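You operate a simulated robot arm through the tools that you are given. There is no shell and no other tool.

The job below is to be done with a simulated robot arm. You get a single attempt, and the scene is never put back.

Task
Grease the gear teeth with one dab of dose 2.
Fine: one press with the doser over the brass gear; doser aside before you crank; crank till both rims show grease; fingers out of the teeth.

The check looks at the end state, three seconds after you hand in, the way a careful person would. Anything else that was tipped, shoved, dropped, spilled or broken makes it a failure.

Robot
A 6-joint arm with a two-finger gripper, fixed in place. Base frame: the origin is at the foot of the arm, x ahead of it, y to its left, z up. Lengths are in mm, angles in rad, forces in N, time in s.
Its first joint turns from -2.897 to 2.897 rad. Payload 1.71 kg.
Tool frame: the origin (TCP) lies between the finger pads and is the grasp point; the fingertips stand 20 mm ahead of it; z points along the fingers, y is the line along which they close. Largest opening 96 mm; the body of the gripper starts 113 mm behind the TCP.
Orientation is that of the tool frame in the base frame, as a unit quaternion [w, x, y, z]. With the fingers straight down and closing along the base's y, the tool's x points along the base's -x, its y along +y and its z along -z.

Tools
- The arm moves only by the tool arm_command. Its argument "steps" is text: rows parted by semicolons, each of 7 numbers parted by spaces: the turn, a rotation vector about the tool's x, y, z in units of 5 degrees (1.0 is 5 degrees), then the shift along the tool's x, y, z in units of 25 mm (1.0 is 25 mm), then the closure, from 0 (fully open) to 1 (shut). In form: ax ay az tx ty tz hand; .... A call has 1 to 20 rows; each row shifts and turns the commanded pose from where the row before left it, along the tool's axes as they then stand. A call with a number of a shift or a turn outside -1 to 1 is refused whole. Rows are played at 5 a second. More than 50 mm and 0.15 rad between two rows, or a gripper value outside its range, and nothing of the call is played. Where a pose cannot be reached the arm comes as near as it can. A force on the tool above 50 N (or 10 N above the force at the start of the call, whichever is more), or a blocked arm, ends the call early, and 0.2 s more pass. Each finger travels about 45 mm/s and halts on what it meets, pressing with about 33 N; the grip force reading is that of the motor and also rises with nothing between the fingers. The clock runs only during rows and for 0.2 s after the last one: add rows that do not move to give the fingers time. The reply holds the time, the measured pose of the TCP, the force on the tool along the base axes, the opening and the grip force, in the units named above and with some noise, with the torque about the TCP (base axes, N m) and any sound that the robot's microphone picked up, and new pictures: "show" is both (left out), scene, wrist or none.
- Cameras (640 x 400 px; columns grow to the right, rows downward): "scene" is fixed at [53.4, -500.2, 1669.3]; the picture's right is [0.17, -0.99, 0.00], its down [-0.71, -0.12, -0.69] and it looks along [0.68, 0.12, -0.72] (base axes); focal length 370 px, centre (320, 200). "wrist" rides on the gripper at [66, 14, -145] in the tool frame; the picture's right is [-0.21, 0.98, 0.00], its down [-0.88, -0.18, -0.45] and it looks along [-0.44, -0.09, 0.90] (tool axes); focal length 275 px, centre (320, 200). There is no depth. A picture from a camera that has moved, and an enlarged one, comes with that camera's place and axes in the base frame and with its lens.
- raise_lower(by): slides the trunk up (or, below 0, down) by that many mm; the arm rides with it, the base frame stays. It gives what a move gives, with no picture.
- close_up(camera, box): a new picture of the part [left, top, right, bottom] of that camera's present view, enlarged. The clock stands still meanwhile.
- job_done(): hands the job in; it is judged then, once.

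Nothing tells you positions but the pictures and the camera data. Unless the task says otherwise, let go and move clear before handing in.

The tools are called after "Call:" as a command line: name --argument value ..., lists and objects as JSON in quotes. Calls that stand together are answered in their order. arm_command: Moves the arm, as the interface text tells. Its arguments: {"type":"object","properties":{"steps":{"type":"string"},"show":{"type":"string","enum":["both","scene","wrist","none"]}},"required":["steps"]} The other tools are called the same way: raise_lower (by) slides the trunk up or down; close_up (camera, box) takes an enlarged picture of a part of a camera's view; job_done () hands the job in.

At the start:

```text
t: 0.0
tcp_pos: [496.5, -212.0, 1314.2]
tcp_rot: [-0.001, 0.0, 1.0, 0.001]
force: [-0.1, 0.7, 0.4]
torque: [-0.02, 0.0, -0.01]
width: 96.0
grasp_force: 0.1
trunk travel left (down, up): [-175.0, 215.0]
```

scene: 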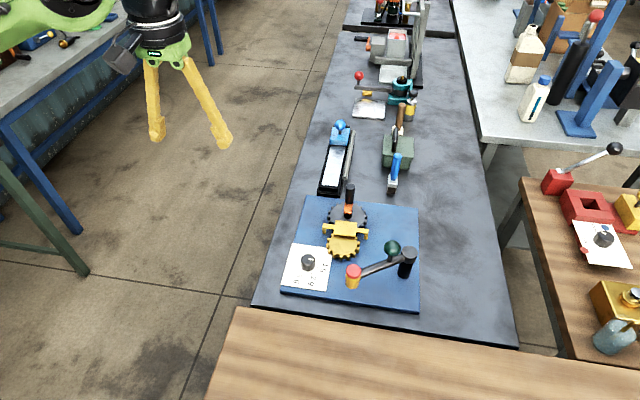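
wrist: 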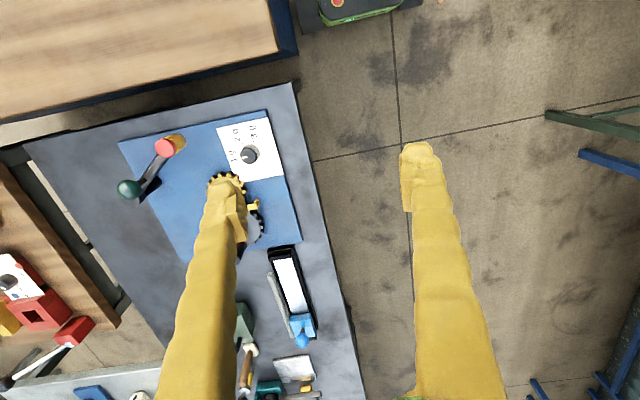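

I see a blue board on the bench with two gears (a brass one and a dark one), a dial on a white card, a crank with a red/orange knob, and a black thing that may be the doser. I'll take enlarged pictures before moving.

Call:
close_up --camera "scene" --box '[270, 170, 430, 320]'

Call:
close_up --camera "wrist" --box '[110, 90, 310, 260]'

Call:
close_up --camera "scene" --box '[300, 90, 430, 220]'

Call:
close_up --camera "scene" --box '[280, 230, 350, 300]'

```text
2.67 times, centred on (350, 245) of scene
camera zoom: at [53.4, -500.2, 1669.3], right [0.17, -0.99, 0.0], down [-0.71, -0.12, -0.69], along [0.68, 0.12, -0.72], focal length 985 px, centre (240, 80)
```

zoom: 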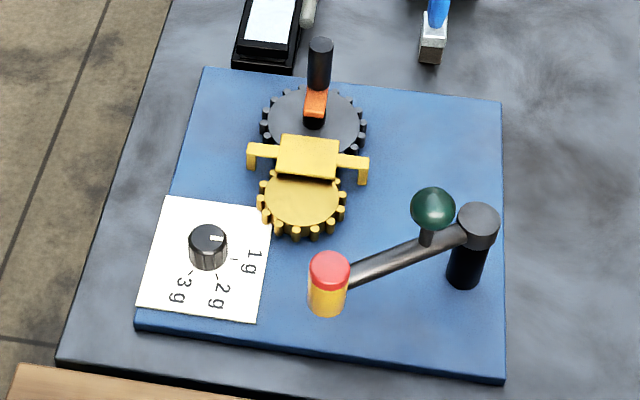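

```text
2.35 times, centred on (210, 175) of wrist
camera zoom: at [430.7, -197.6, 1461.0], right [0.21, 0.98, 0.0], down [0.88, -0.18, 0.44], along [0.43, -0.09, -0.9], focal length 648 px, centre (579, 259)
```

zoom: 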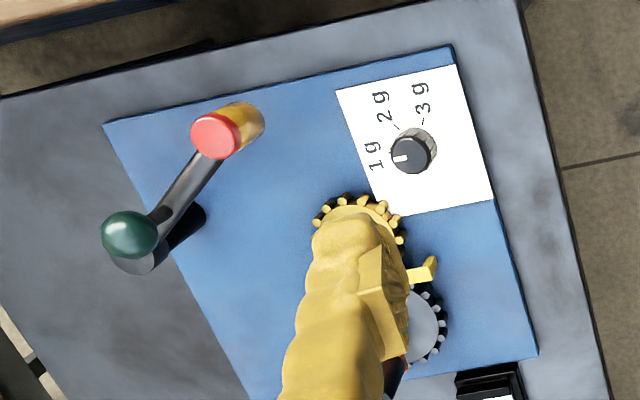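

```text
3.08 times, centred on (365, 155) of scene
camera zoom: at [53.4, -500.2, 1669.3], right [0.17, -0.99, 0.0], down [-0.71, -0.12, -0.69], along [0.68, 0.12, -0.72], focal length 1137 px, centre (182, 338)
```

zoom: 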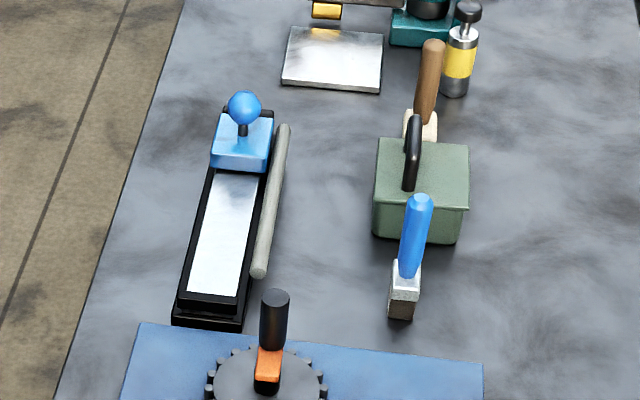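

```text
5.71 times, centred on (315, 265) of scene
camera zoom: at [53.4, -500.2, 1669.3], right [0.17, -0.99, 0.0], down [-0.71, -0.12, -0.69], along [0.68, 0.12, -0.72], focal length 2111 px, centre (349, -171)
```

zoom: 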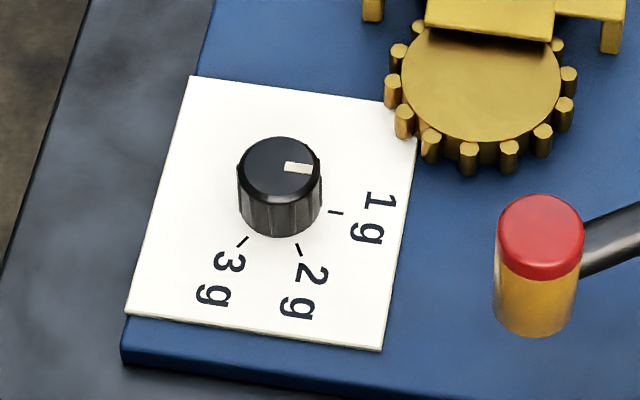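

The board holds a dose dial (1 g / 2 g / 3 g, now at 1 g), a swing arm on a black post with a green ball handle and a red-capped doser at its end, and a brass gear meshed with a dark gear that carries a crank handle. By triangulation the dial is near (559,-376,922), the red cap near (500,-490,990) and the ball near (552,-568,1019). I'll move above the board for a better look.

Call:
arm_command --steps "0 0 0 -0.41 -0.92 0.5 0;0 0 0 -0.41 -0.92 0.5 0;0 0 0 -0.41 -0.92 0.5 0;0 0 0 -0.41 -0.92 0.5 0;0 0 0 -0.41 -0.92 0.5 0;0 0 0 -0.41 -0.92 0.5 0;0 0 0 -0.41 -0.92 0.5 0;0 0 0 -0.41 -0.92 0.5 0;0 0 0 -0.41 -0.92 0.5 0;0 0 0 0 0 0 0" --show "both"

```text
t: 2.2
tcp_pos: [570.0, -419.3, 1209.8]
tcp_rot: [0.005, -0.001, 1.0, 0.0]
force: [0.2, -0.2, -0.9]
torque: [0.04, 0.02, 0.03]
width: 96.0
grasp_force: 0.1
trunk travel left (down, up): [-175.0, 215.0]
camera wrist: at [502.8, -404.8, 1355.1], right [0.21, 0.98, 0.0], down [0.87, -0.18, 0.46], along [0.45, -0.09, -0.89], focal length 275 px, centre (320, 200)
```

scene: 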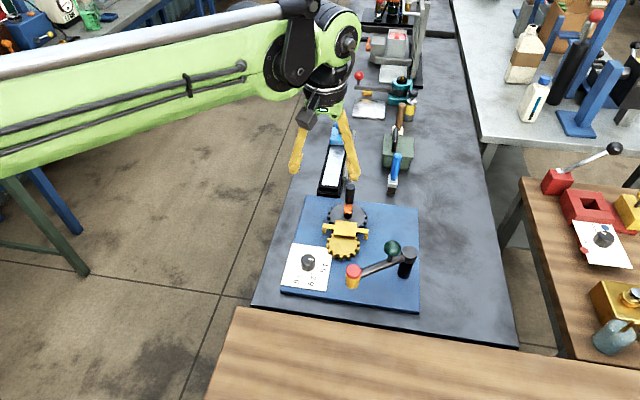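
wrist: 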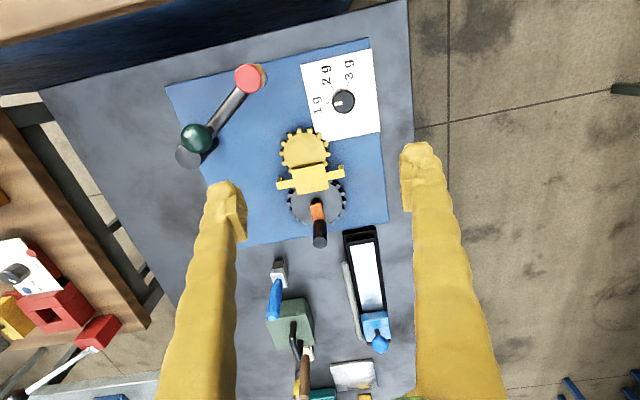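

The wrist view now shows the whole board clear between the fingers. I'll take enlarged views to measure everything from here.

Call:
close_up --camera "wrist" --box '[250, 100, 390, 260]'

Call:
close_up --camera "wrist" --box '[160, 40, 400, 190]'

Call:
arm_command --steps "0 0 0 0 0 0 0" --show "none"

```text
2.50 times, centred on (320, 180) of wrist
camera zoom: at [502.8, -404.8, 1355.1], right [0.21, 0.98, 0.0], down [0.87, -0.18, 0.46], along [0.45, -0.09, -0.89], focal length 688 px, centre (320, 250)
```

zoom: 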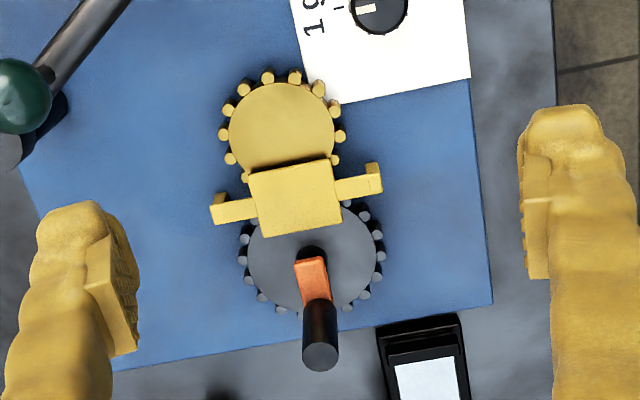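

```text
2.67 times, centred on (280, 115) of wrist
camera zoom: at [502.8, -404.8, 1355.1], right [0.21, 0.98, 0.0], down [0.87, -0.18, 0.46], along [0.45, -0.09, -0.89], focal length 734 px, centre (427, 427)
```

zoom: 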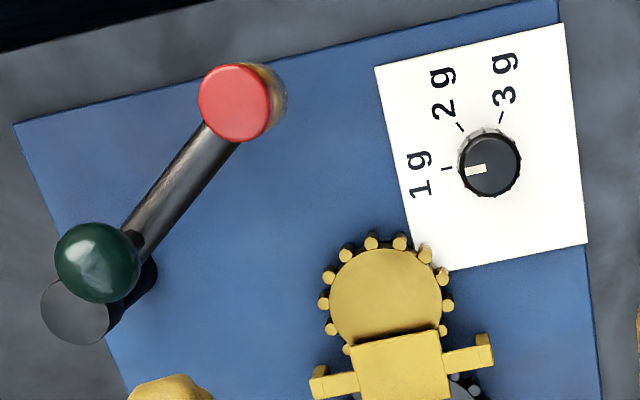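

```text
t: 2.6
tcp_pos: [572.0, -417.8, 1210.6]
tcp_rot: [0.008, -0.001, 1.0, 0.0]
force: [-0.5, 0.9, -0.9]
torque: [-0.02, -0.01, 0.02]
width: 96.0
grasp_force: 0.0
trunk travel left (down, up): [-175.0, 215.0]
```

From two views I place the dial knob at about (566,-381,918 at its top), the doser cap at (505,-495,988), the arm pivot at (586,-618), the ball at (556,-572,1019), the brass gear at (640,-460), the dark gear at (734,-460), and the crank handle at (756,-459, z 938–998). I'll set the dial first, so I'm lowering to above it to check how accurate the arm is.

Call:
arm_command --steps "0 0 0 0.1 0.17 0.9 0;0 0 0 0.1 0.17 0.9 0;0 0 0 0.1 0.17 0.9 0;0 0 0 0.1 0.17 0.9 0;0 0 0 0.1 0.17 0.9 0;0 0 0 0.1 0.17 0.9 0;0 0 0 0.1 0.17 0.9 0;0 0 0 0.1 0.17 0.9 0;0 0 0 0.1 0.17 0.9 0;0 0 0 0 0 0 0;0 0 0 0 0 0 0" --show "both"

```text
t: 5.0
tcp_pos: [551.6, -382.3, 1007.5]
tcp_rot: [0.007, 0.0, 1.0, 0.0]
force: [-0.4, 0.0, 0.0]
torque: [0.02, 0.01, 0.0]
width: 96.2
grasp_force: 0.1
trunk travel left (down, up): [-175.0, 215.0]
camera wrist: at [483.4, -366.6, 1152.3], right [0.21, 0.98, 0.0], down [0.87, -0.18, 0.46], along [0.45, -0.09, -0.89], focal length 275 px, centre (320, 200)
```

scene: 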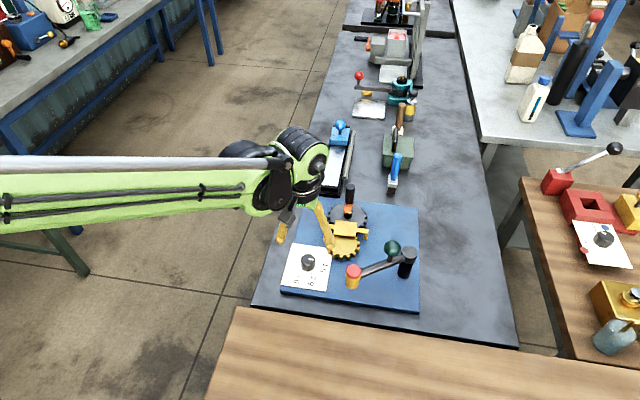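
wrist: 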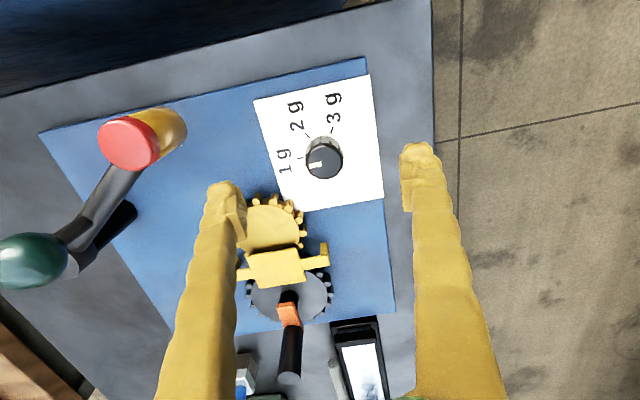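

The arm settles about 15 mm short in x and 8 mm high of what I command, so I'll correct against the measured pose. I'm enlarging the dial now to refine the knob's position.

Call:
close_up --camera "wrist" --box '[250, 70, 400, 220]'

Call:
close_up --camera "wrist" --box '[0, 80, 240, 300]'

```text
2.67 times, centred on (325, 145) of wrist
camera zoom: at [483.4, -366.6, 1152.3], right [0.21, 0.98, 0.0], down [0.87, -0.18, 0.46], along [0.45, -0.09, -0.89], focal length 734 px, centre (307, 347)
```

zoom: 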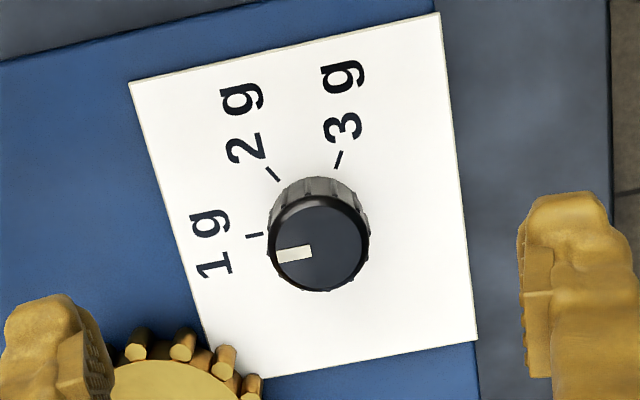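

```text
1.82 times, centred on (120, 190) of wrist
camera zoom: at [483.4, -366.6, 1152.3], right [0.21, 0.98, 0.0], down [0.87, -0.18, 0.46], along [0.45, -0.09, -0.89], focal length 500 px, centre (684, 218)
```

zoom: 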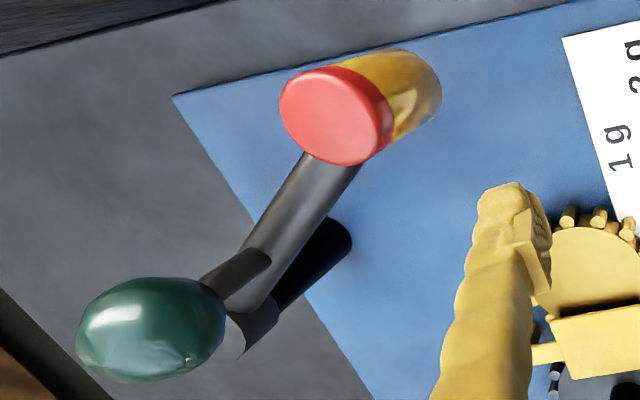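

The dial marks sit at 60° spacing around (567,-380), and the pointer is at 1 g. I'm moving above the knob, trimming the small tilt and partly closing the fingers.

Call:
arm_command --steps "0 0.05 0 -0.21 0.03 0.76 0.35;0 0.05 0 -0.21 0.03 0.76 0.35;0 0.06 0 -0.21 0.03 0.76 0.35;0 0 0 0 0 0 0.35;0 0 0 0 0 0 0.35" --show "wrist"

```text
t: 6.2
tcp_pos: [567.6, -379.1, 951.5]
tcp_rot: [0.0, 0.0, 1.0, -0.001]
force: [-0.4, -0.3, -0.4]
torque: [0.01, -0.03, 0.02]
width: 62.4
grasp_force: 0.1
trunk travel left (down, up): [-175.0, 215.0]
camera wrist: at [501.7, -364.6, 1096.5], right [0.21, 0.98, 0.0], down [0.88, -0.18, 0.44], along [0.43, -0.09, -0.9], focal length 275 px, centre (320, 200)
```

wrist: 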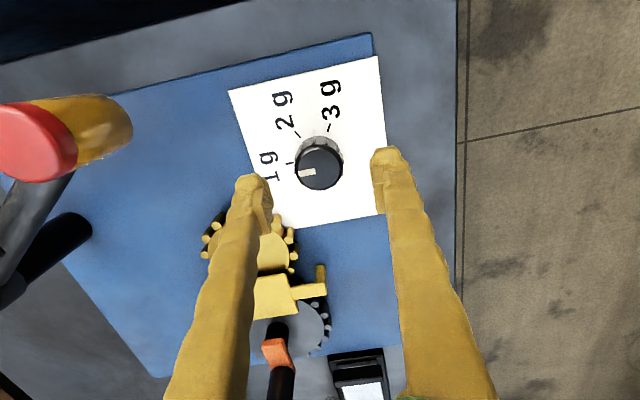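

I'm centred over the knob with the tool vertical. Next I go down so the tips straddle the upper part of the knob, then look.

Call:
arm_command --steps "0 0 0 0 -0.02 0.5 0.35;0 0 0 0 -0.02 0.5 0.35;0 0 0 0 0 0.4 0.35;0 0 0 0 0 0 0.35" --show "both"

Call:
close_up --camera "wrist" --box '[200, 80, 440, 240]'

Call:
close_up --camera "scene" --box '[270, 200, 370, 300]'

```text
t: 7.2
tcp_pos: [568.0, -379.5, 915.9]
tcp_rot: [-0.001, 0.001, 1.0, 0.0]
force: [-0.9, 0.2, -1.1]
torque: [-0.02, 0.0, 0.02]
width: 62.2
grasp_force: 0.0
trunk travel left (down, up): [-175.0, 215.0]
camera wrist: at [501.4, -365.0, 1061.6], right [0.21, 0.98, 0.0], down [0.88, -0.18, 0.44], along [0.43, -0.09, -0.9], focal length 275 px, centre (320, 200)
```

scene: 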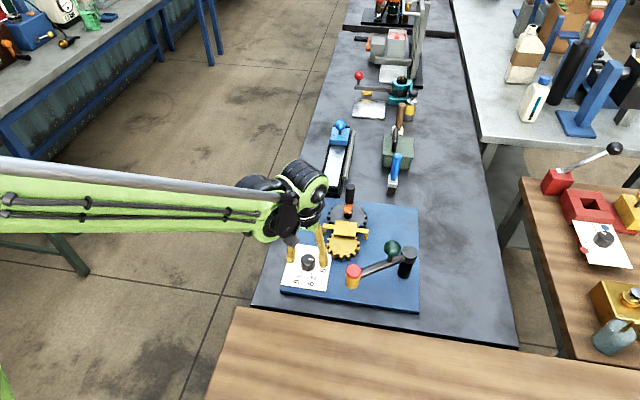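
wrist: 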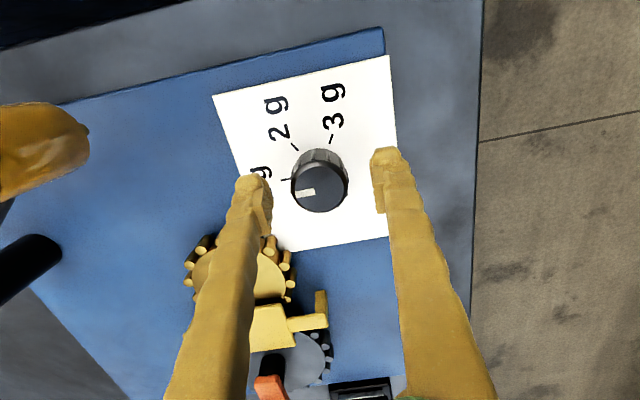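

```text
2.50 times, centred on (320, 160) of wrist
camera zoom: at [501.4, -365.0, 1061.6], right [0.21, 0.98, 0.0], down [0.88, -0.18, 0.44], along [0.43, -0.09, -0.9], focal length 688 px, centre (320, 300)
```

zoom: 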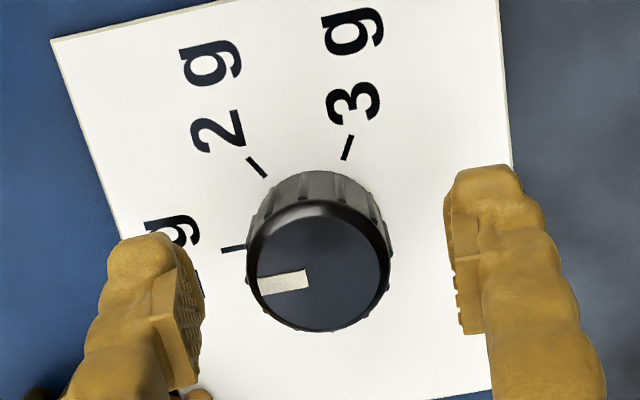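

```text
4.00 times, centred on (320, 250) of scene
camera zoom: at [53.4, -500.2, 1669.3], right [0.17, -0.99, 0.0], down [-0.71, -0.12, -0.69], along [0.68, 0.12, -0.72], focal length 1478 px, centre (320, 0)
```

zoom: 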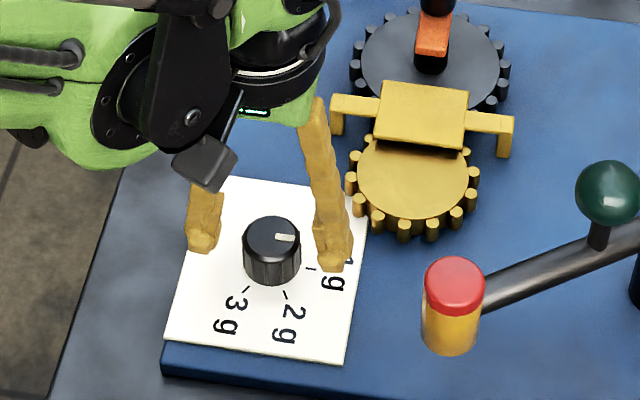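

The knob sits between the fingertips, with its top at about z 910. I'll lower another 5 mm and close on it.

Call:
arm_command --steps "0 0 0 0.03 -0.01 0.2 0.35;0 0 0 0 0 0 0.35;0 0 0 0 0 0 0.6;0 0 0 0 0 0 0.75;0 0 0 0 0 0 0.75;0 0 0 0 0 0 0.75" --show "wrist"

```text
t: 8.6
tcp_pos: [567.0, -380.2, 911.3]
tcp_rot: [0.0, 0.0, 1.0, 0.0]
force: [-0.1, -8.7, 1.8]
torque: [-0.19, 0.03, -0.01]
width: 36.9
grasp_force: 35.3
trunk travel left (down, up): [-175.0, 215.0]
camera wrist: at [500.4, -365.8, 1056.9], right [0.21, 0.98, 0.0], down [0.88, -0.18, 0.44], along [0.43, -0.09, -0.9], focal length 275 px, centre (320, 200)
```

wrist: 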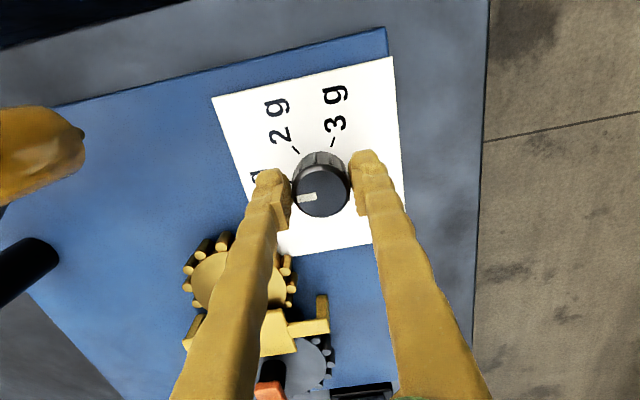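

I hold the knob with a 37 mm grip. Now I turn it clockwise from above, toward 2 g, checking after half the turn.

Call:
arm_command --steps "0 0 0 0 -0.04 0 0.75;0 0 1 0 0 0 0.75;0 0 1 0 0 0 0.75;0 0 1 0 0 0 0.75;0 0 1 0 0 0 0.75;0 0 1 0 0 0 0.75;0 0 1 0 0 0 0.75;0 0 0 0 0 0 0.75" --show "both"

Call:
close_up --camera "wrist" --box '[200, 80, 440, 240]'

Call:
close_up --camera "scene" --box '[270, 220, 350, 300]'

```text
t: 10.4
tcp_pos: [567.2, -379.2, 911.8]
tcp_rot: [0.0, 0.259, 0.966, -0.001]
force: [3.6, 36.8, -13.6]
torque: [0.36, 0.11, 0.12]
width: 36.9
grasp_force: 35.0
trunk travel left (down, up): [-175.0, 215.0]
camera wrist: at [516.6, -333.5, 1057.0], right [0.67, 0.74, 0.0], down [0.67, -0.6, 0.44], along [0.33, -0.3, -0.9], focal length 275 px, centre (320, 200)
```

scene: 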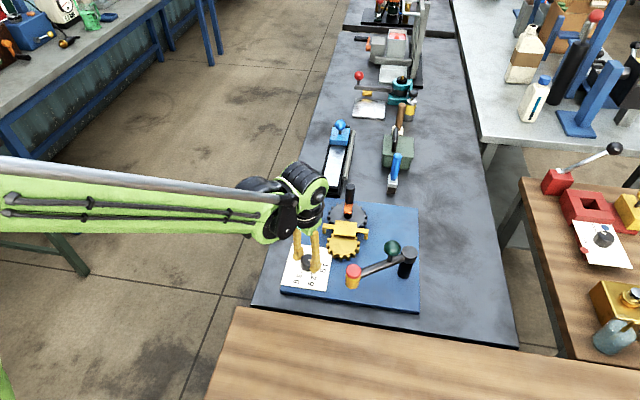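
wrist: 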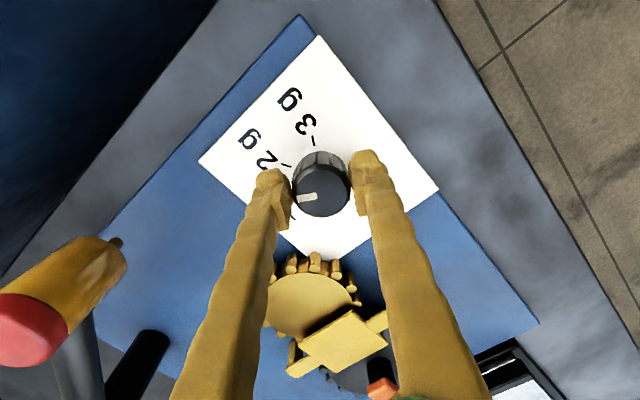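

```text
2.50 times, centred on (320, 160) of wrist
camera zoom: at [516.6, -333.5, 1057.0], right [0.67, 0.74, 0.0], down [0.67, -0.6, 0.44], along [0.33, -0.3, -0.9], focal length 688 px, centre (320, 300)
```

zoom: 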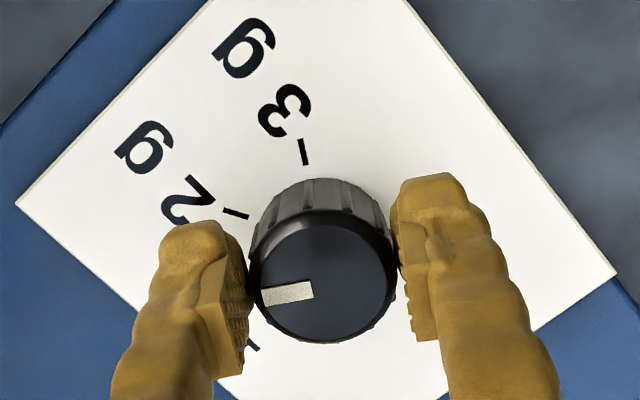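

```text
5.00 times, centred on (310, 260) of scene
camera zoom: at [53.4, -500.2, 1669.3], right [0.17, -0.99, 0.0], down [-0.71, -0.12, -0.69], along [0.68, 0.12, -0.72], focal length 1848 px, centre (370, -100)
```

zoom: 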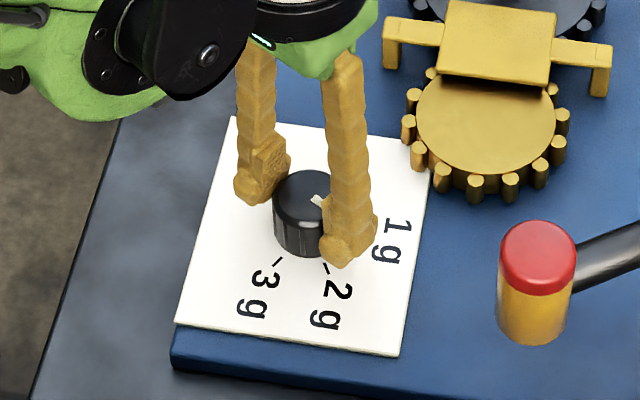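

The knob turns with the grip, but a side force of 37 N has built up because the tool axis is slightly off the knob's axis. I'll shift about 1.5 mm to relieve it before turning further.

Call:
arm_command --steps "0 0 0 0.03 0.05 0.01 0.75;0 0 0 0 0 0 0.75" --show "none"

```text
t: 11.0
tcp_pos: [566.2, -377.6, 909.9]
tcp_rot: [0.0, 0.259, 0.966, -0.001]
force: [8.3, 23.5, -8.4]
torque: [0.28, -0.02, 0.07]
width: 37.0
grasp_force: 34.6
trunk travel left (down, up): [-175.0, 215.0]
```

Call:
arm_command --steps "0 0 0 0.01 0.1 0.02 0.75;0 0 0 0 0 0 0.75" --show "none"

```text
t: 11.6
tcp_pos: [568.0, -378.3, 911.7]
tcp_rot: [0.0, 0.259, 0.966, -0.001]
force: [2.5, -6.8, 7.4]
torque: [-0.28, 0.13, 0.0]
width: 37.0
grasp_force: 34.9
trunk travel left (down, up): [-175.0, 215.0]
```

The side force is back near zero. I'm continuing the turn in smaller pieces.

Call:
arm_command --steps "0 0 1 0 0 0 0.75;0 0 1 0 0 0 0.75;0 0 1 0 0 0 0.75;0 0 0 0 0 0 0.75" --show "none"

```text
t: 12.6
tcp_pos: [566.6, -377.1, 910.1]
tcp_rot: [0.001, 0.383, 0.924, 0.0]
force: [8.7, -14.7, 22.4]
torque: [-0.28, -0.2, 0.0]
width: 36.9
grasp_force: 35.6
trunk travel left (down, up): [-175.0, 215.0]
```

Call:
arm_command --steps "0 0 0 -0.05 -0.01 -0.03 0.75;0 0 1 0 0 0 0.75;0 0 1 0 0 0 0.75;0 0 0 0 0 0 0.75" --show "wrist"

Call:
close_up --camera "wrist" --box '[200, 80, 440, 240]'

```text
t: 13.6
tcp_pos: [567.9, -376.1, 910.7]
tcp_rot: [-0.002, 0.464, 0.886, 0.001]
force: [-2.9, 12.2, -12.2]
torque: [0.3, 0.05, 0.01]
width: 36.7
grasp_force: 35.1
trunk travel left (down, up): [-175.0, 215.0]
camera wrist: at [541.2, -315.5, 1056.8], right [0.92, 0.39, 0.0], down [0.35, -0.82, 0.44], along [0.17, -0.41, -0.9], focal length 275 px, centre (320, 200)
```

wrist: 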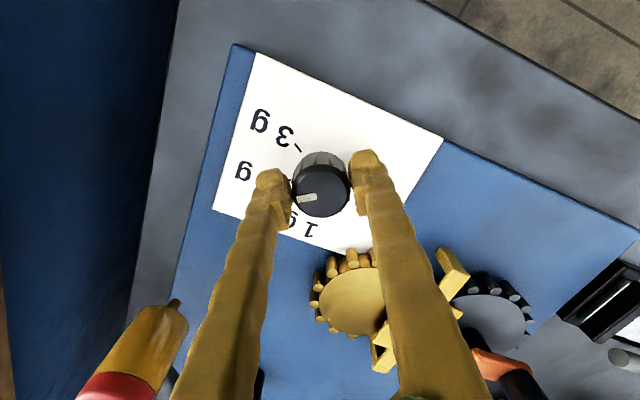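

```text
2.50 times, centred on (320, 160) of wrist
camera zoom: at [541.2, -315.5, 1056.8], right [0.92, 0.39, 0.0], down [0.35, -0.82, 0.44], along [0.17, -0.41, -0.9], focal length 688 px, centre (320, 300)
```

zoom: 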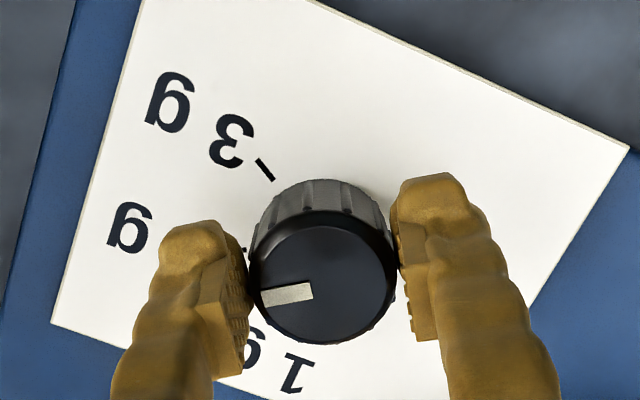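

The tool has turned about 55°, so one more 5° step should put the pointer on 2 g. Then I'll open slowly and lift to check.

Call:
arm_command --steps "0 0 0.95 0 0.02 0 0.75;0 0 0 0 0 0 0.75;0 0 0 0 0 0 0.75" --show "none"

```text
t: 14.4
tcp_pos: [568.5, -377.7, 911.0]
tcp_rot: [0.0, 0.499, 0.867, 0.0]
force: [-9.8, 17.6, -21.8]
torque: [0.34, 0.19, -0.02]
width: 36.5
grasp_force: 34.8
trunk travel left (down, up): [-175.0, 215.0]
```

Call:
arm_command --steps "0 0 0 0 0 0 0.35;0 0 0 0 0 0 0.35;0 0 0 0 0 0 0.35;0 0 0 0 0 -0.6 0.35;0 0 0 0 0 -1 0.3;0 0 0 0 0 -1 0.3;0 0 0 0 0 0 0.3;0 0 0 0 0 0 0.3" --show "both"

Call:
close_up --camera "wrist" --box '[200, 70, 440, 230]'

Call:
close_up --camera "scene" --box '[270, 220, 350, 300]'

```text
t: 16.2
tcp_pos: [568.9, -377.6, 976.3]
tcp_rot: [0.0, 0.498, 0.867, 0.0]
force: [0.7, 0.0, -0.3]
torque: [-0.03, 0.01, 0.01]
width: 67.4
grasp_force: 0.1
trunk travel left (down, up): [-175.0, 215.0]
camera wrist: at [547.3, -313.7, 1122.3], right [0.95, 0.31, 0.0], down [0.28, -0.85, 0.45], along [0.14, -0.42, -0.9], focal length 275 px, centre (320, 200)
```

scene: 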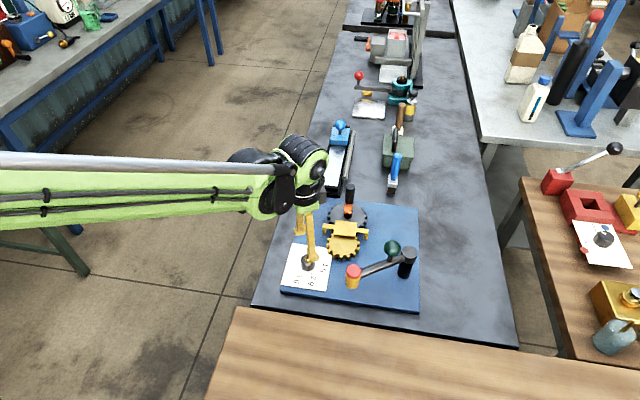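
wrist: 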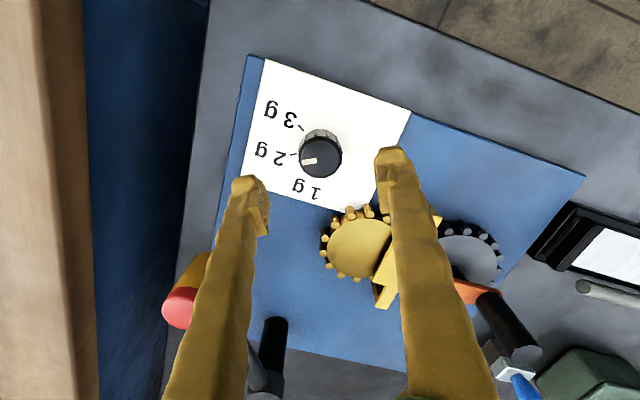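

```text
2.50 times, centred on (320, 150) of wrist
camera zoom: at [547.3, -313.7, 1122.3], right [0.95, 0.31, 0.0], down [0.28, -0.85, 0.45], along [0.14, -0.42, -0.9], focal length 688 px, centre (320, 325)
```

zoom: 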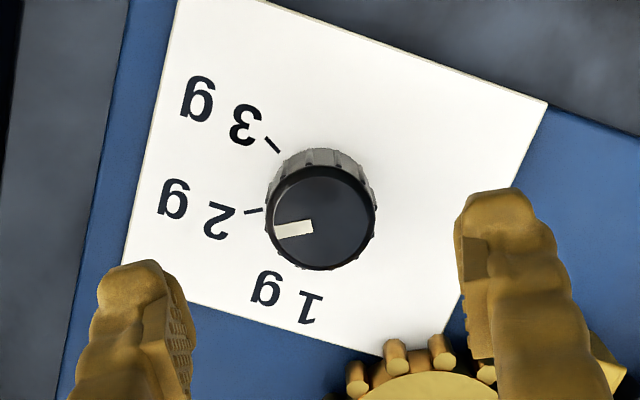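

```text
5.00 times, centred on (310, 260) of scene
camera zoom: at [53.4, -500.2, 1669.3], right [0.17, -0.99, 0.0], down [-0.71, -0.12, -0.69], along [0.68, 0.12, -0.72], focal length 1848 px, centre (370, -100)
```

zoom: 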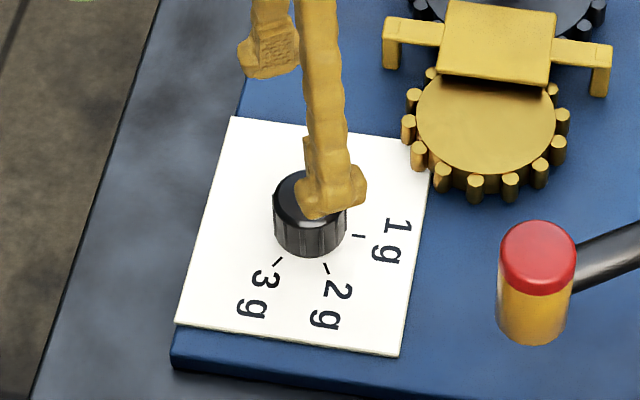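

Dial pointer now lines up with the 2 g mark the same way it lined up with 1 g before. Next I rise, turn the gripper so the fingers close along the swing direction, and move above the green ball.

Call:
arm_command --steps "0 0 0.92 0 0 -0.9 0.3;0 0 0.92 0 0 -0.9 0.3;0 0 0.92 0 0 -0.9 0.3;0 0 0.92 0 0 -0.9 0.3;0 0 0.92 0 0 -0.9 0.3;0 0 0 -0.95 -0.17 0 0.3;0 0 0 -0.95 -0.17 0 0.3;0 0 0 -0.95 -0.17 0 0.3;0 0 0 -0.95 -0.17 0 0.3;0 0 0 -0.95 -0.17 0 0.3;0 0 0 -0.95 -0.17 0 0.3;0 0 0 -0.95 -0.17 0 0.3;0 0 0 -0.95 -0.17 0 0.3;0 0 0 0 0 0 0.3;0 0 0 0 0 0 0.3" --show "both"

```text
t: 19.4
tcp_pos: [558.7, -571.7, 1088.5]
tcp_rot: [0.0, 0.661, 0.75, 0.0]
force: [0.4, -0.3, -0.2]
torque: [0.01, -0.01, -0.02]
width: 67.2
grasp_force: 0.1
trunk travel left (down, up): [-175.0, 215.0]
camera wrist: at [563.5, -504.5, 1234.2], right [1.0, -0.08, 0.0], down [-0.07, -0.89, 0.45], along [-0.04, -0.44, -0.9], focal length 275 px, centre (320, 200)
```

scene: 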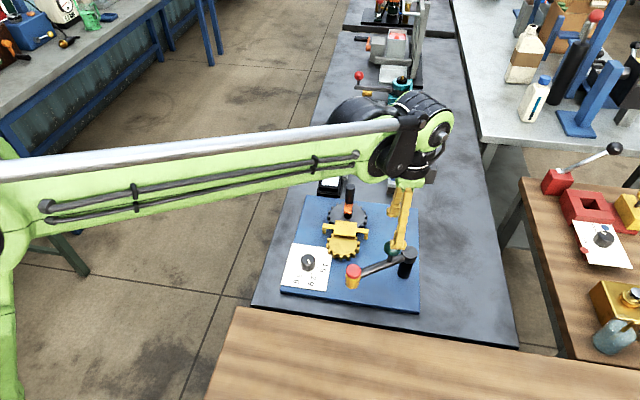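
wrist: 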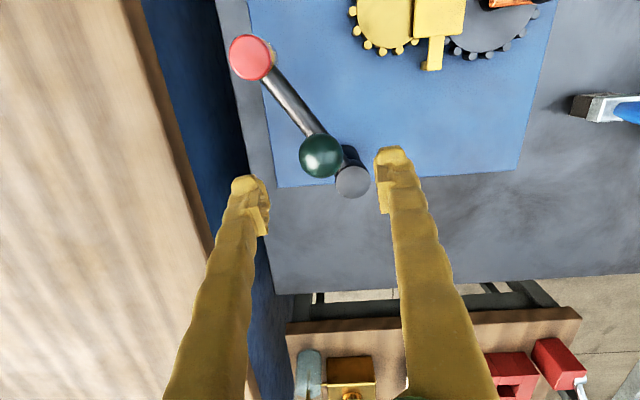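

The tool is now directly above the ball at about (558,-572). I'll lower so the open fingers straddle it, staying above the arm tube.

Call:
arm_command --steps "0 0 0 0 -0.02 0.8 0.3;0 0 0 0 0 0.8 0.3;0 0 0 0 0 0.6 0.3;0 0 0 0 0 0.4 0.3;0 0 0 0 0 0 0.3;0 0 0 0 0 0 0.3" --show "both"

Call:
close_up --camera "wrist" --box '[180, 80, 440, 260]'

Call:
close_up --camera "scene" --box '[330, 190, 450, 300]'

```text
t: 20.8
tcp_pos: [558.3, -570.6, 1023.6]
tcp_rot: [0.001, 0.662, 0.75, 0.0]
force: [-0.1, -0.2, 0.2]
torque: [0.01, -0.01, -0.01]
width: 67.1
grasp_force: 0.2
trunk travel left (down, up): [-175.0, 215.0]
camera wrist: at [563.2, -503.8, 1169.1], right [1.0, -0.08, 0.0], down [-0.07, -0.89, 0.45], along [-0.04, -0.44, -0.9], focal length 275 px, centre (320, 200)
```

scene: 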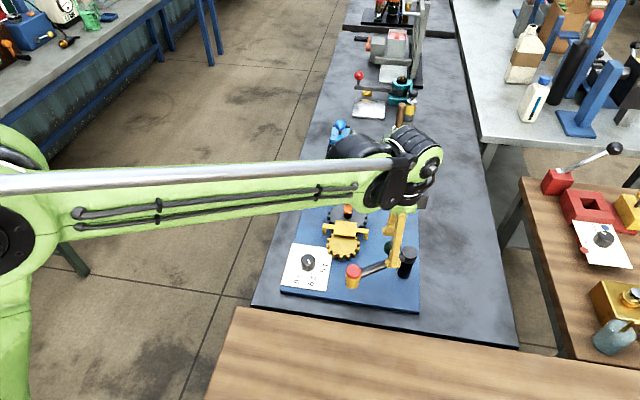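
wrist: 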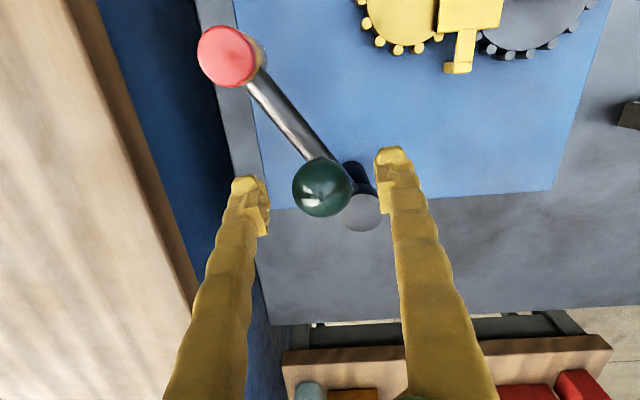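

```text
2.22 times, centred on (310, 170) of wrist
camera zoom: at [563.2, -503.8, 1169.1], right [1.0, -0.08, 0.0], down [-0.07, -0.89, 0.45], along [-0.04, -0.44, -0.9], focal length 612 px, centre (342, 267)
```

zoom: 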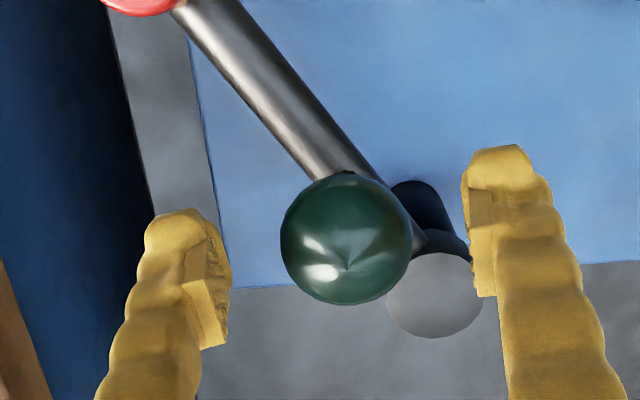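

```text
3.64 times, centred on (390, 245) of scene
camera zoom: at [53.4, -500.2, 1669.3], right [0.17, -0.99, 0.0], down [-0.71, -0.12, -0.69], along [0.68, 0.12, -0.72], focal length 1344 px, centre (66, 36)
```

zoom: 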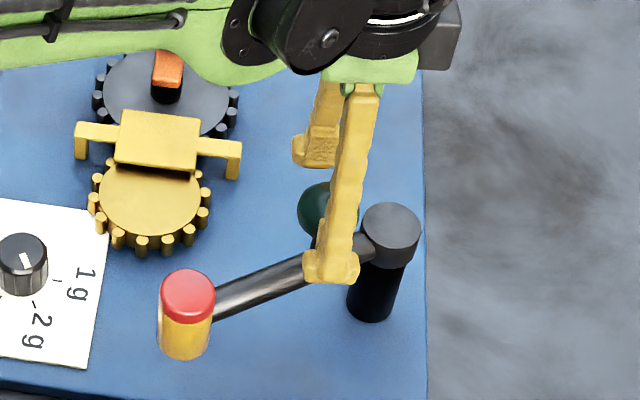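

The fingers straddle the ball evenly. I'll close to a loose cage of about 46 mm and push the ball gently, to see whether the arm swings.

Call:
arm_command --steps "0 0 0 0 0 0 0.52;0 0 0 0 0 0 0.52;0 0 0 -0.01 0.09 0 0.52;0 0 0 -0.01 0.09 0 0.52;0 0 0 0.07 0.18 0 0.52;0 0 0 0.07 0.18 0 0.52;0 0 0 0 0 0 0.52" --show "both"

```text
t: 22.4
tcp_pos: [572.4, -565.6, 1023.6]
tcp_rot: [0.001, 0.661, 0.75, 0.0]
force: [-14.1, 2.5, -2.6]
torque: [0.06, 0.1, -0.17]
width: 54.9
grasp_force: 6.7
trunk travel left (down, up): [-175.0, 215.0]
camera wrist: at [576.1, -499.1, 1169.6], right [1.0, -0.08, 0.0], down [-0.07, -0.89, 0.44], along [-0.04, -0.44, -0.9], focal length 275 px, centre (320, 200)
```

scene: 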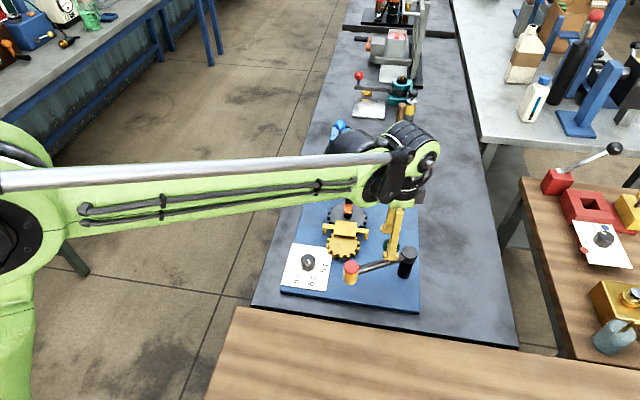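
wrist: 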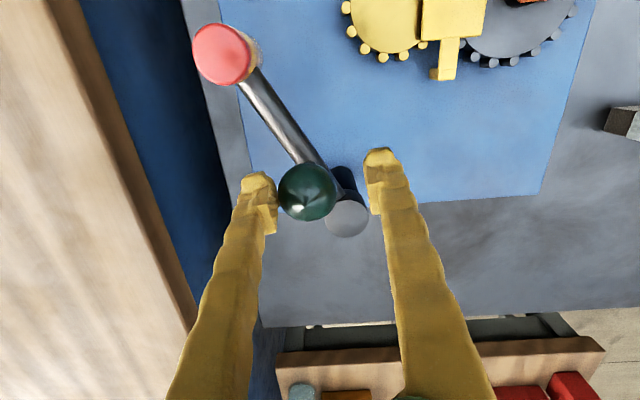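

The arm moved only a few degrees and the push spread the fingers, so a loose cage is too soft. I'll re-centre on the ball and grip it properly before swinging.

Call:
arm_command --steps "0 0 0 0 -0.2 0.04 0.38;0 0 0 -0.03 -0.22 0.04 0.38;0 0 0 0 0 0 0.38;0 0 0 0 0 0 0.7;0 0 0 0 0 0 0.8;0 0 0 0 0 0 0.8;0 0 0 0 0 0 0.8" --show "wrist"

```text
t: 24.0
tcp_pos: [561.9, -568.5, 1022.1]
tcp_rot: [0.0, 0.661, 0.75, 0.0]
force: [-0.3, -2.5, 1.0]
torque: [-0.03, 0.01, 0.14]
width: 36.9
grasp_force: 34.7
trunk travel left (down, up): [-175.0, 215.0]
camera wrist: at [566.7, -501.3, 1167.5], right [1.0, -0.08, 0.0], down [-0.07, -0.89, 0.45], along [-0.04, -0.44, -0.9], focal length 275 px, centre (320, 200)
```

wrist: 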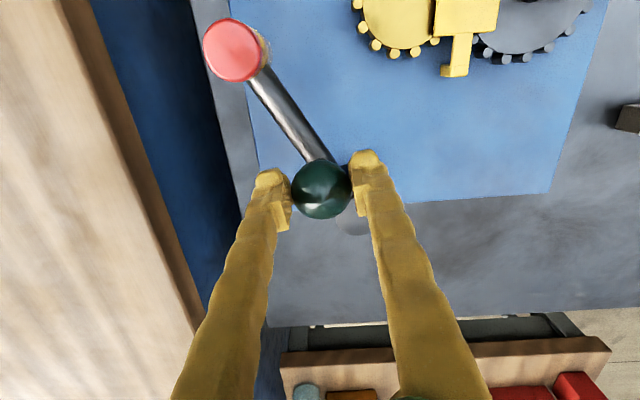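

I now hold the ball (36.9 mm, almost no side force). I'll swing the arm clockwise along its circle, turning the tool with it, three 5° steps first.

Call:
arm_command --steps "0 0 1 0.067 0.18 0 0.8;0 0 1 0.067 0.18 0 0.8;0 0 1 0.067 0.18 0 0.8;0 0 0 0 0 0 0.8" --show "wrist"

```text
t: 25.0
tcp_pos: [574.8, -563.6, 1021.9]
tcp_rot: [0.0, 0.754, 0.657, 0.0]
force: [4.1, -5.3, -3.9]
torque: [-0.13, -0.05, 0.02]
width: 36.9
grasp_force: 35.5
trunk travel left (down, up): [-175.0, 215.0]
camera wrist: at [596.8, -499.5, 1167.5], right [0.94, -0.34, 0.0], down [-0.3, -0.84, 0.45], along [-0.15, -0.42, -0.9], focal length 275 px, centre (320, 200)
```

wrist: 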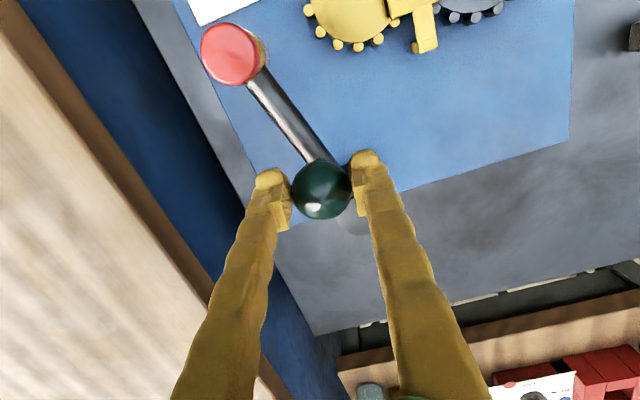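

The swing is smooth with low force. I'm continuing another 15°.

Call:
arm_command --steps "0 0 1 0.067 0.18 0 0.8;0 0 1 0.067 0.18 0 0.8;0 0 1 0.067 0.18 0 0.8;0 0 0 0 0 0 0.8" --show "wrist"

```text
t: 26.0
tcp_pos: [589.4, -560.1, 1020.9]
tcp_rot: [0.0, 0.834, 0.552, 0.0]
force: [1.3, -8.1, -2.8]
torque: [-0.16, 0.0, 0.03]
width: 36.7
grasp_force: 34.2
trunk travel left (down, up): [-175.0, 215.0]
camera wrist: at [626.7, -505.3, 1167.5], right [0.82, -0.57, 0.0], down [-0.51, -0.74, 0.45], along [-0.25, -0.37, -0.9], focal length 275 px, centre (320, 200)
```

wrist: 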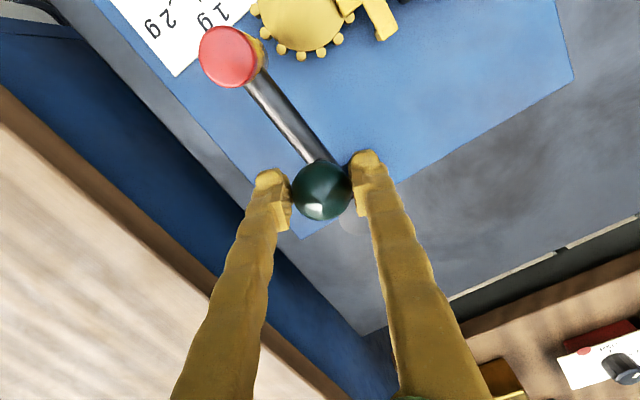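

Call:
arm_command --steps "0 0 1 0.02 0.2 0 0.8;0 0 1 0.065 0.18 0 0.8;0 0 0 0 0 0 0.8" --show "both"

Call:
close_up --camera "scene" --box '[290, 180, 430, 310]'

Call:
close_up --camera "wrist" --box '[170, 0, 410, 150]'

```text
t: 26.8
tcp_pos: [598.4, -561.9, 1021.1]
tcp_rot: [-0.001, 0.878, 0.479, -0.001]
force: [-6.6, 15.1, -10.9]
torque: [0.54, -0.09, -0.17]
width: 36.8
grasp_force: 34.9
trunk travel left (down, up): [-175.0, 215.0]
camera wrist: at [645.0, -513.7, 1167.5], right [0.71, -0.7, 0.0], down [-0.63, -0.64, 0.45], along [-0.31, -0.32, -0.9], focal length 275 px, centre (320, 200)
```

scene: 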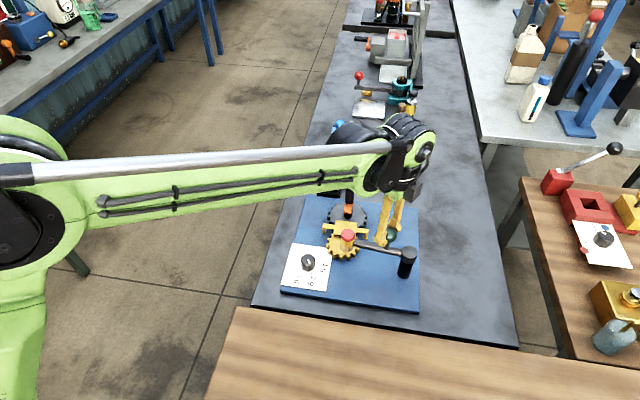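
wrist: 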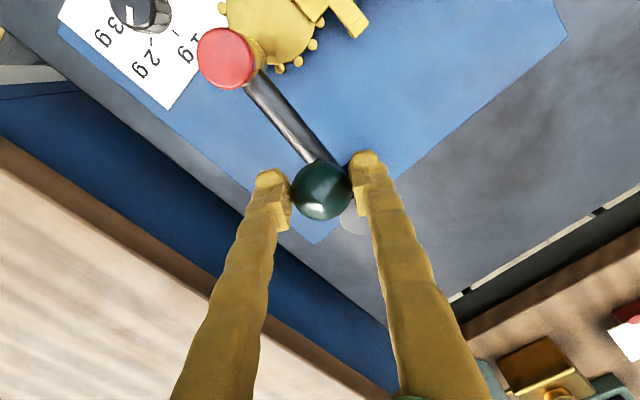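

```text
3.08 times, centred on (360, 245) of scene
camera zoom: at [53.4, -500.2, 1669.3], right [0.17, -0.99, 0.0], down [-0.71, -0.12, -0.69], along [0.68, 0.12, -0.72], focal length 1137 px, centre (197, 62)
```

zoom: 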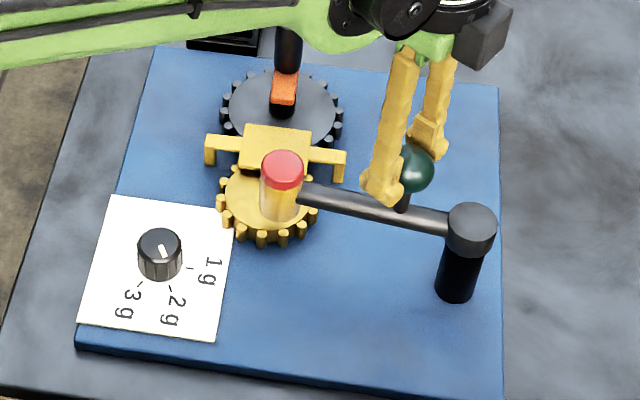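

```text
2.67 times, centred on (290, 75) of wrist
camera zoom: at [645.0, -513.7, 1167.5], right [0.71, -0.7, 0.0], down [-0.63, -0.64, 0.45], along [-0.31, -0.32, -0.9], focal length 734 px, centre (400, 533)
```

zoom: 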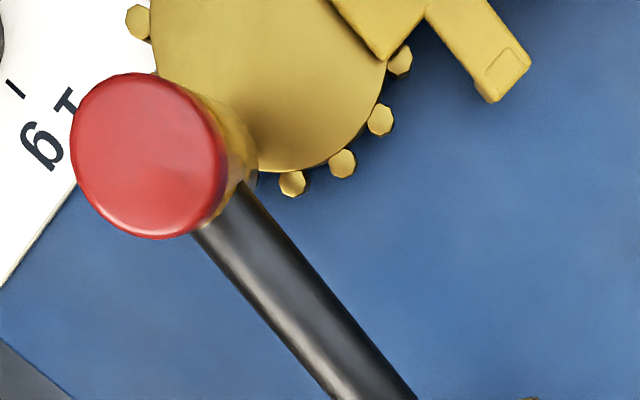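

The doser is now over the near side of the brass gear. From pin positions I fit the gear centre at (641,-460), and the cap is near (607,-472), so about 11° more swing brings the doser closest to the centre. Two more steps.

Call:
arm_command --steps "0 0 1 0.1 0.15 0 0.8;0 0 1 0.08 0.175 0 0.8;0 0 0 0 0 0 0.8" --show "both"

Call:
close_up --camera "scene" --box '[290, 180, 430, 310]'

Call:
close_up --camera "wrist" --box '[170, 0, 410, 150]'

```text
t: 27.3
tcp_pos: [583.9, -564.9, 1031.7]
tcp_rot: [0.003, 0.9, 0.437, 0.005]
force: [7.1, -2.0, -4.5]
torque: [-0.05, -0.18, 0.21]
width: 35.2
grasp_force: 35.1
trunk travel left (down, up): [-175.0, 215.0]
stopped in row 2: the force on the tool passed its limit at 56 N (the readings are from after the stop); the commanded pose is now the measured one
camera wrist: at [633.0, -520.4, 1176.8], right [0.64, -0.77, 0.01], down [-0.69, -0.57, 0.44], along [-0.33, -0.28, -0.9], focal length 275 px, centre (320, 200)
```

scene: 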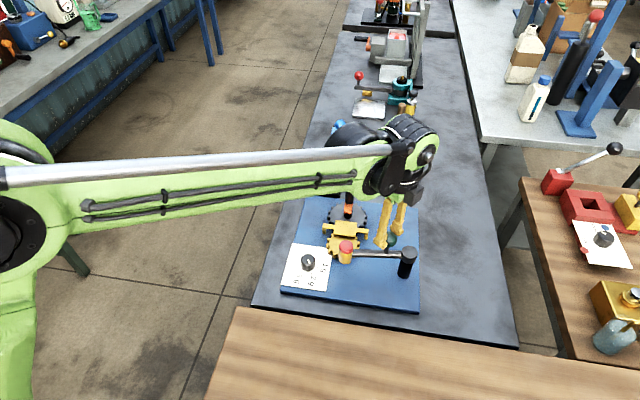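
wrist: 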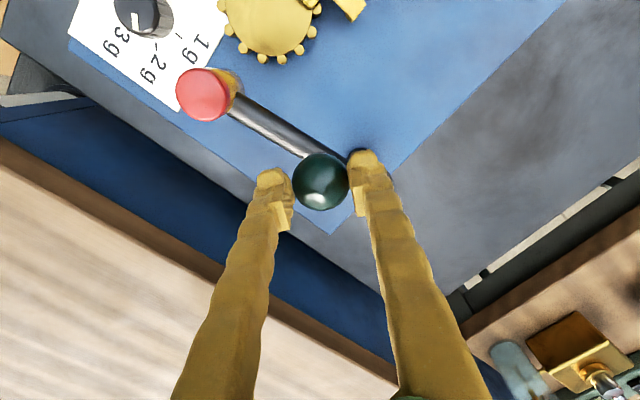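

```text
3.08 times, centred on (360, 245) of scene
camera zoom: at [53.4, -500.2, 1669.3], right [0.17, -0.99, 0.0], down [-0.71, -0.12, -0.69], along [0.68, 0.12, -0.72], focal length 1137 px, centre (197, 62)
```

zoom: 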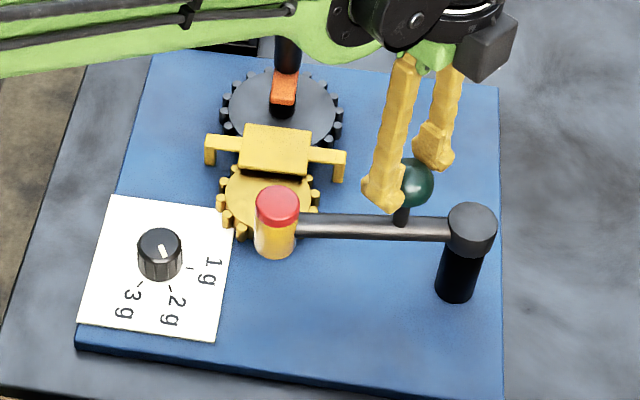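

```text
2.67 times, centred on (290, 75) of wrist
camera zoom: at [633.0, -520.4, 1176.8], right [0.64, -0.77, 0.01], down [-0.69, -0.57, 0.44], along [-0.33, -0.28, -0.9], focal length 734 px, centre (400, 533)
```

zoom: 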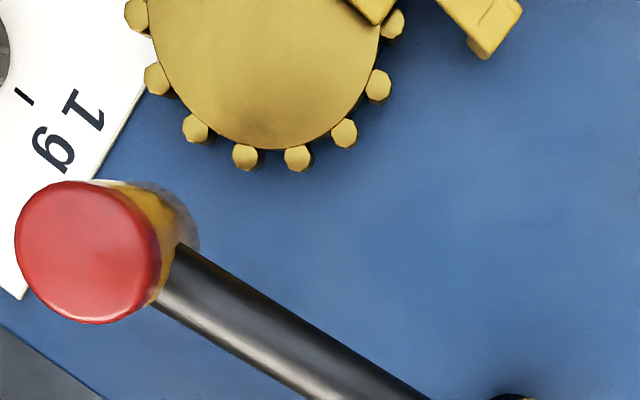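

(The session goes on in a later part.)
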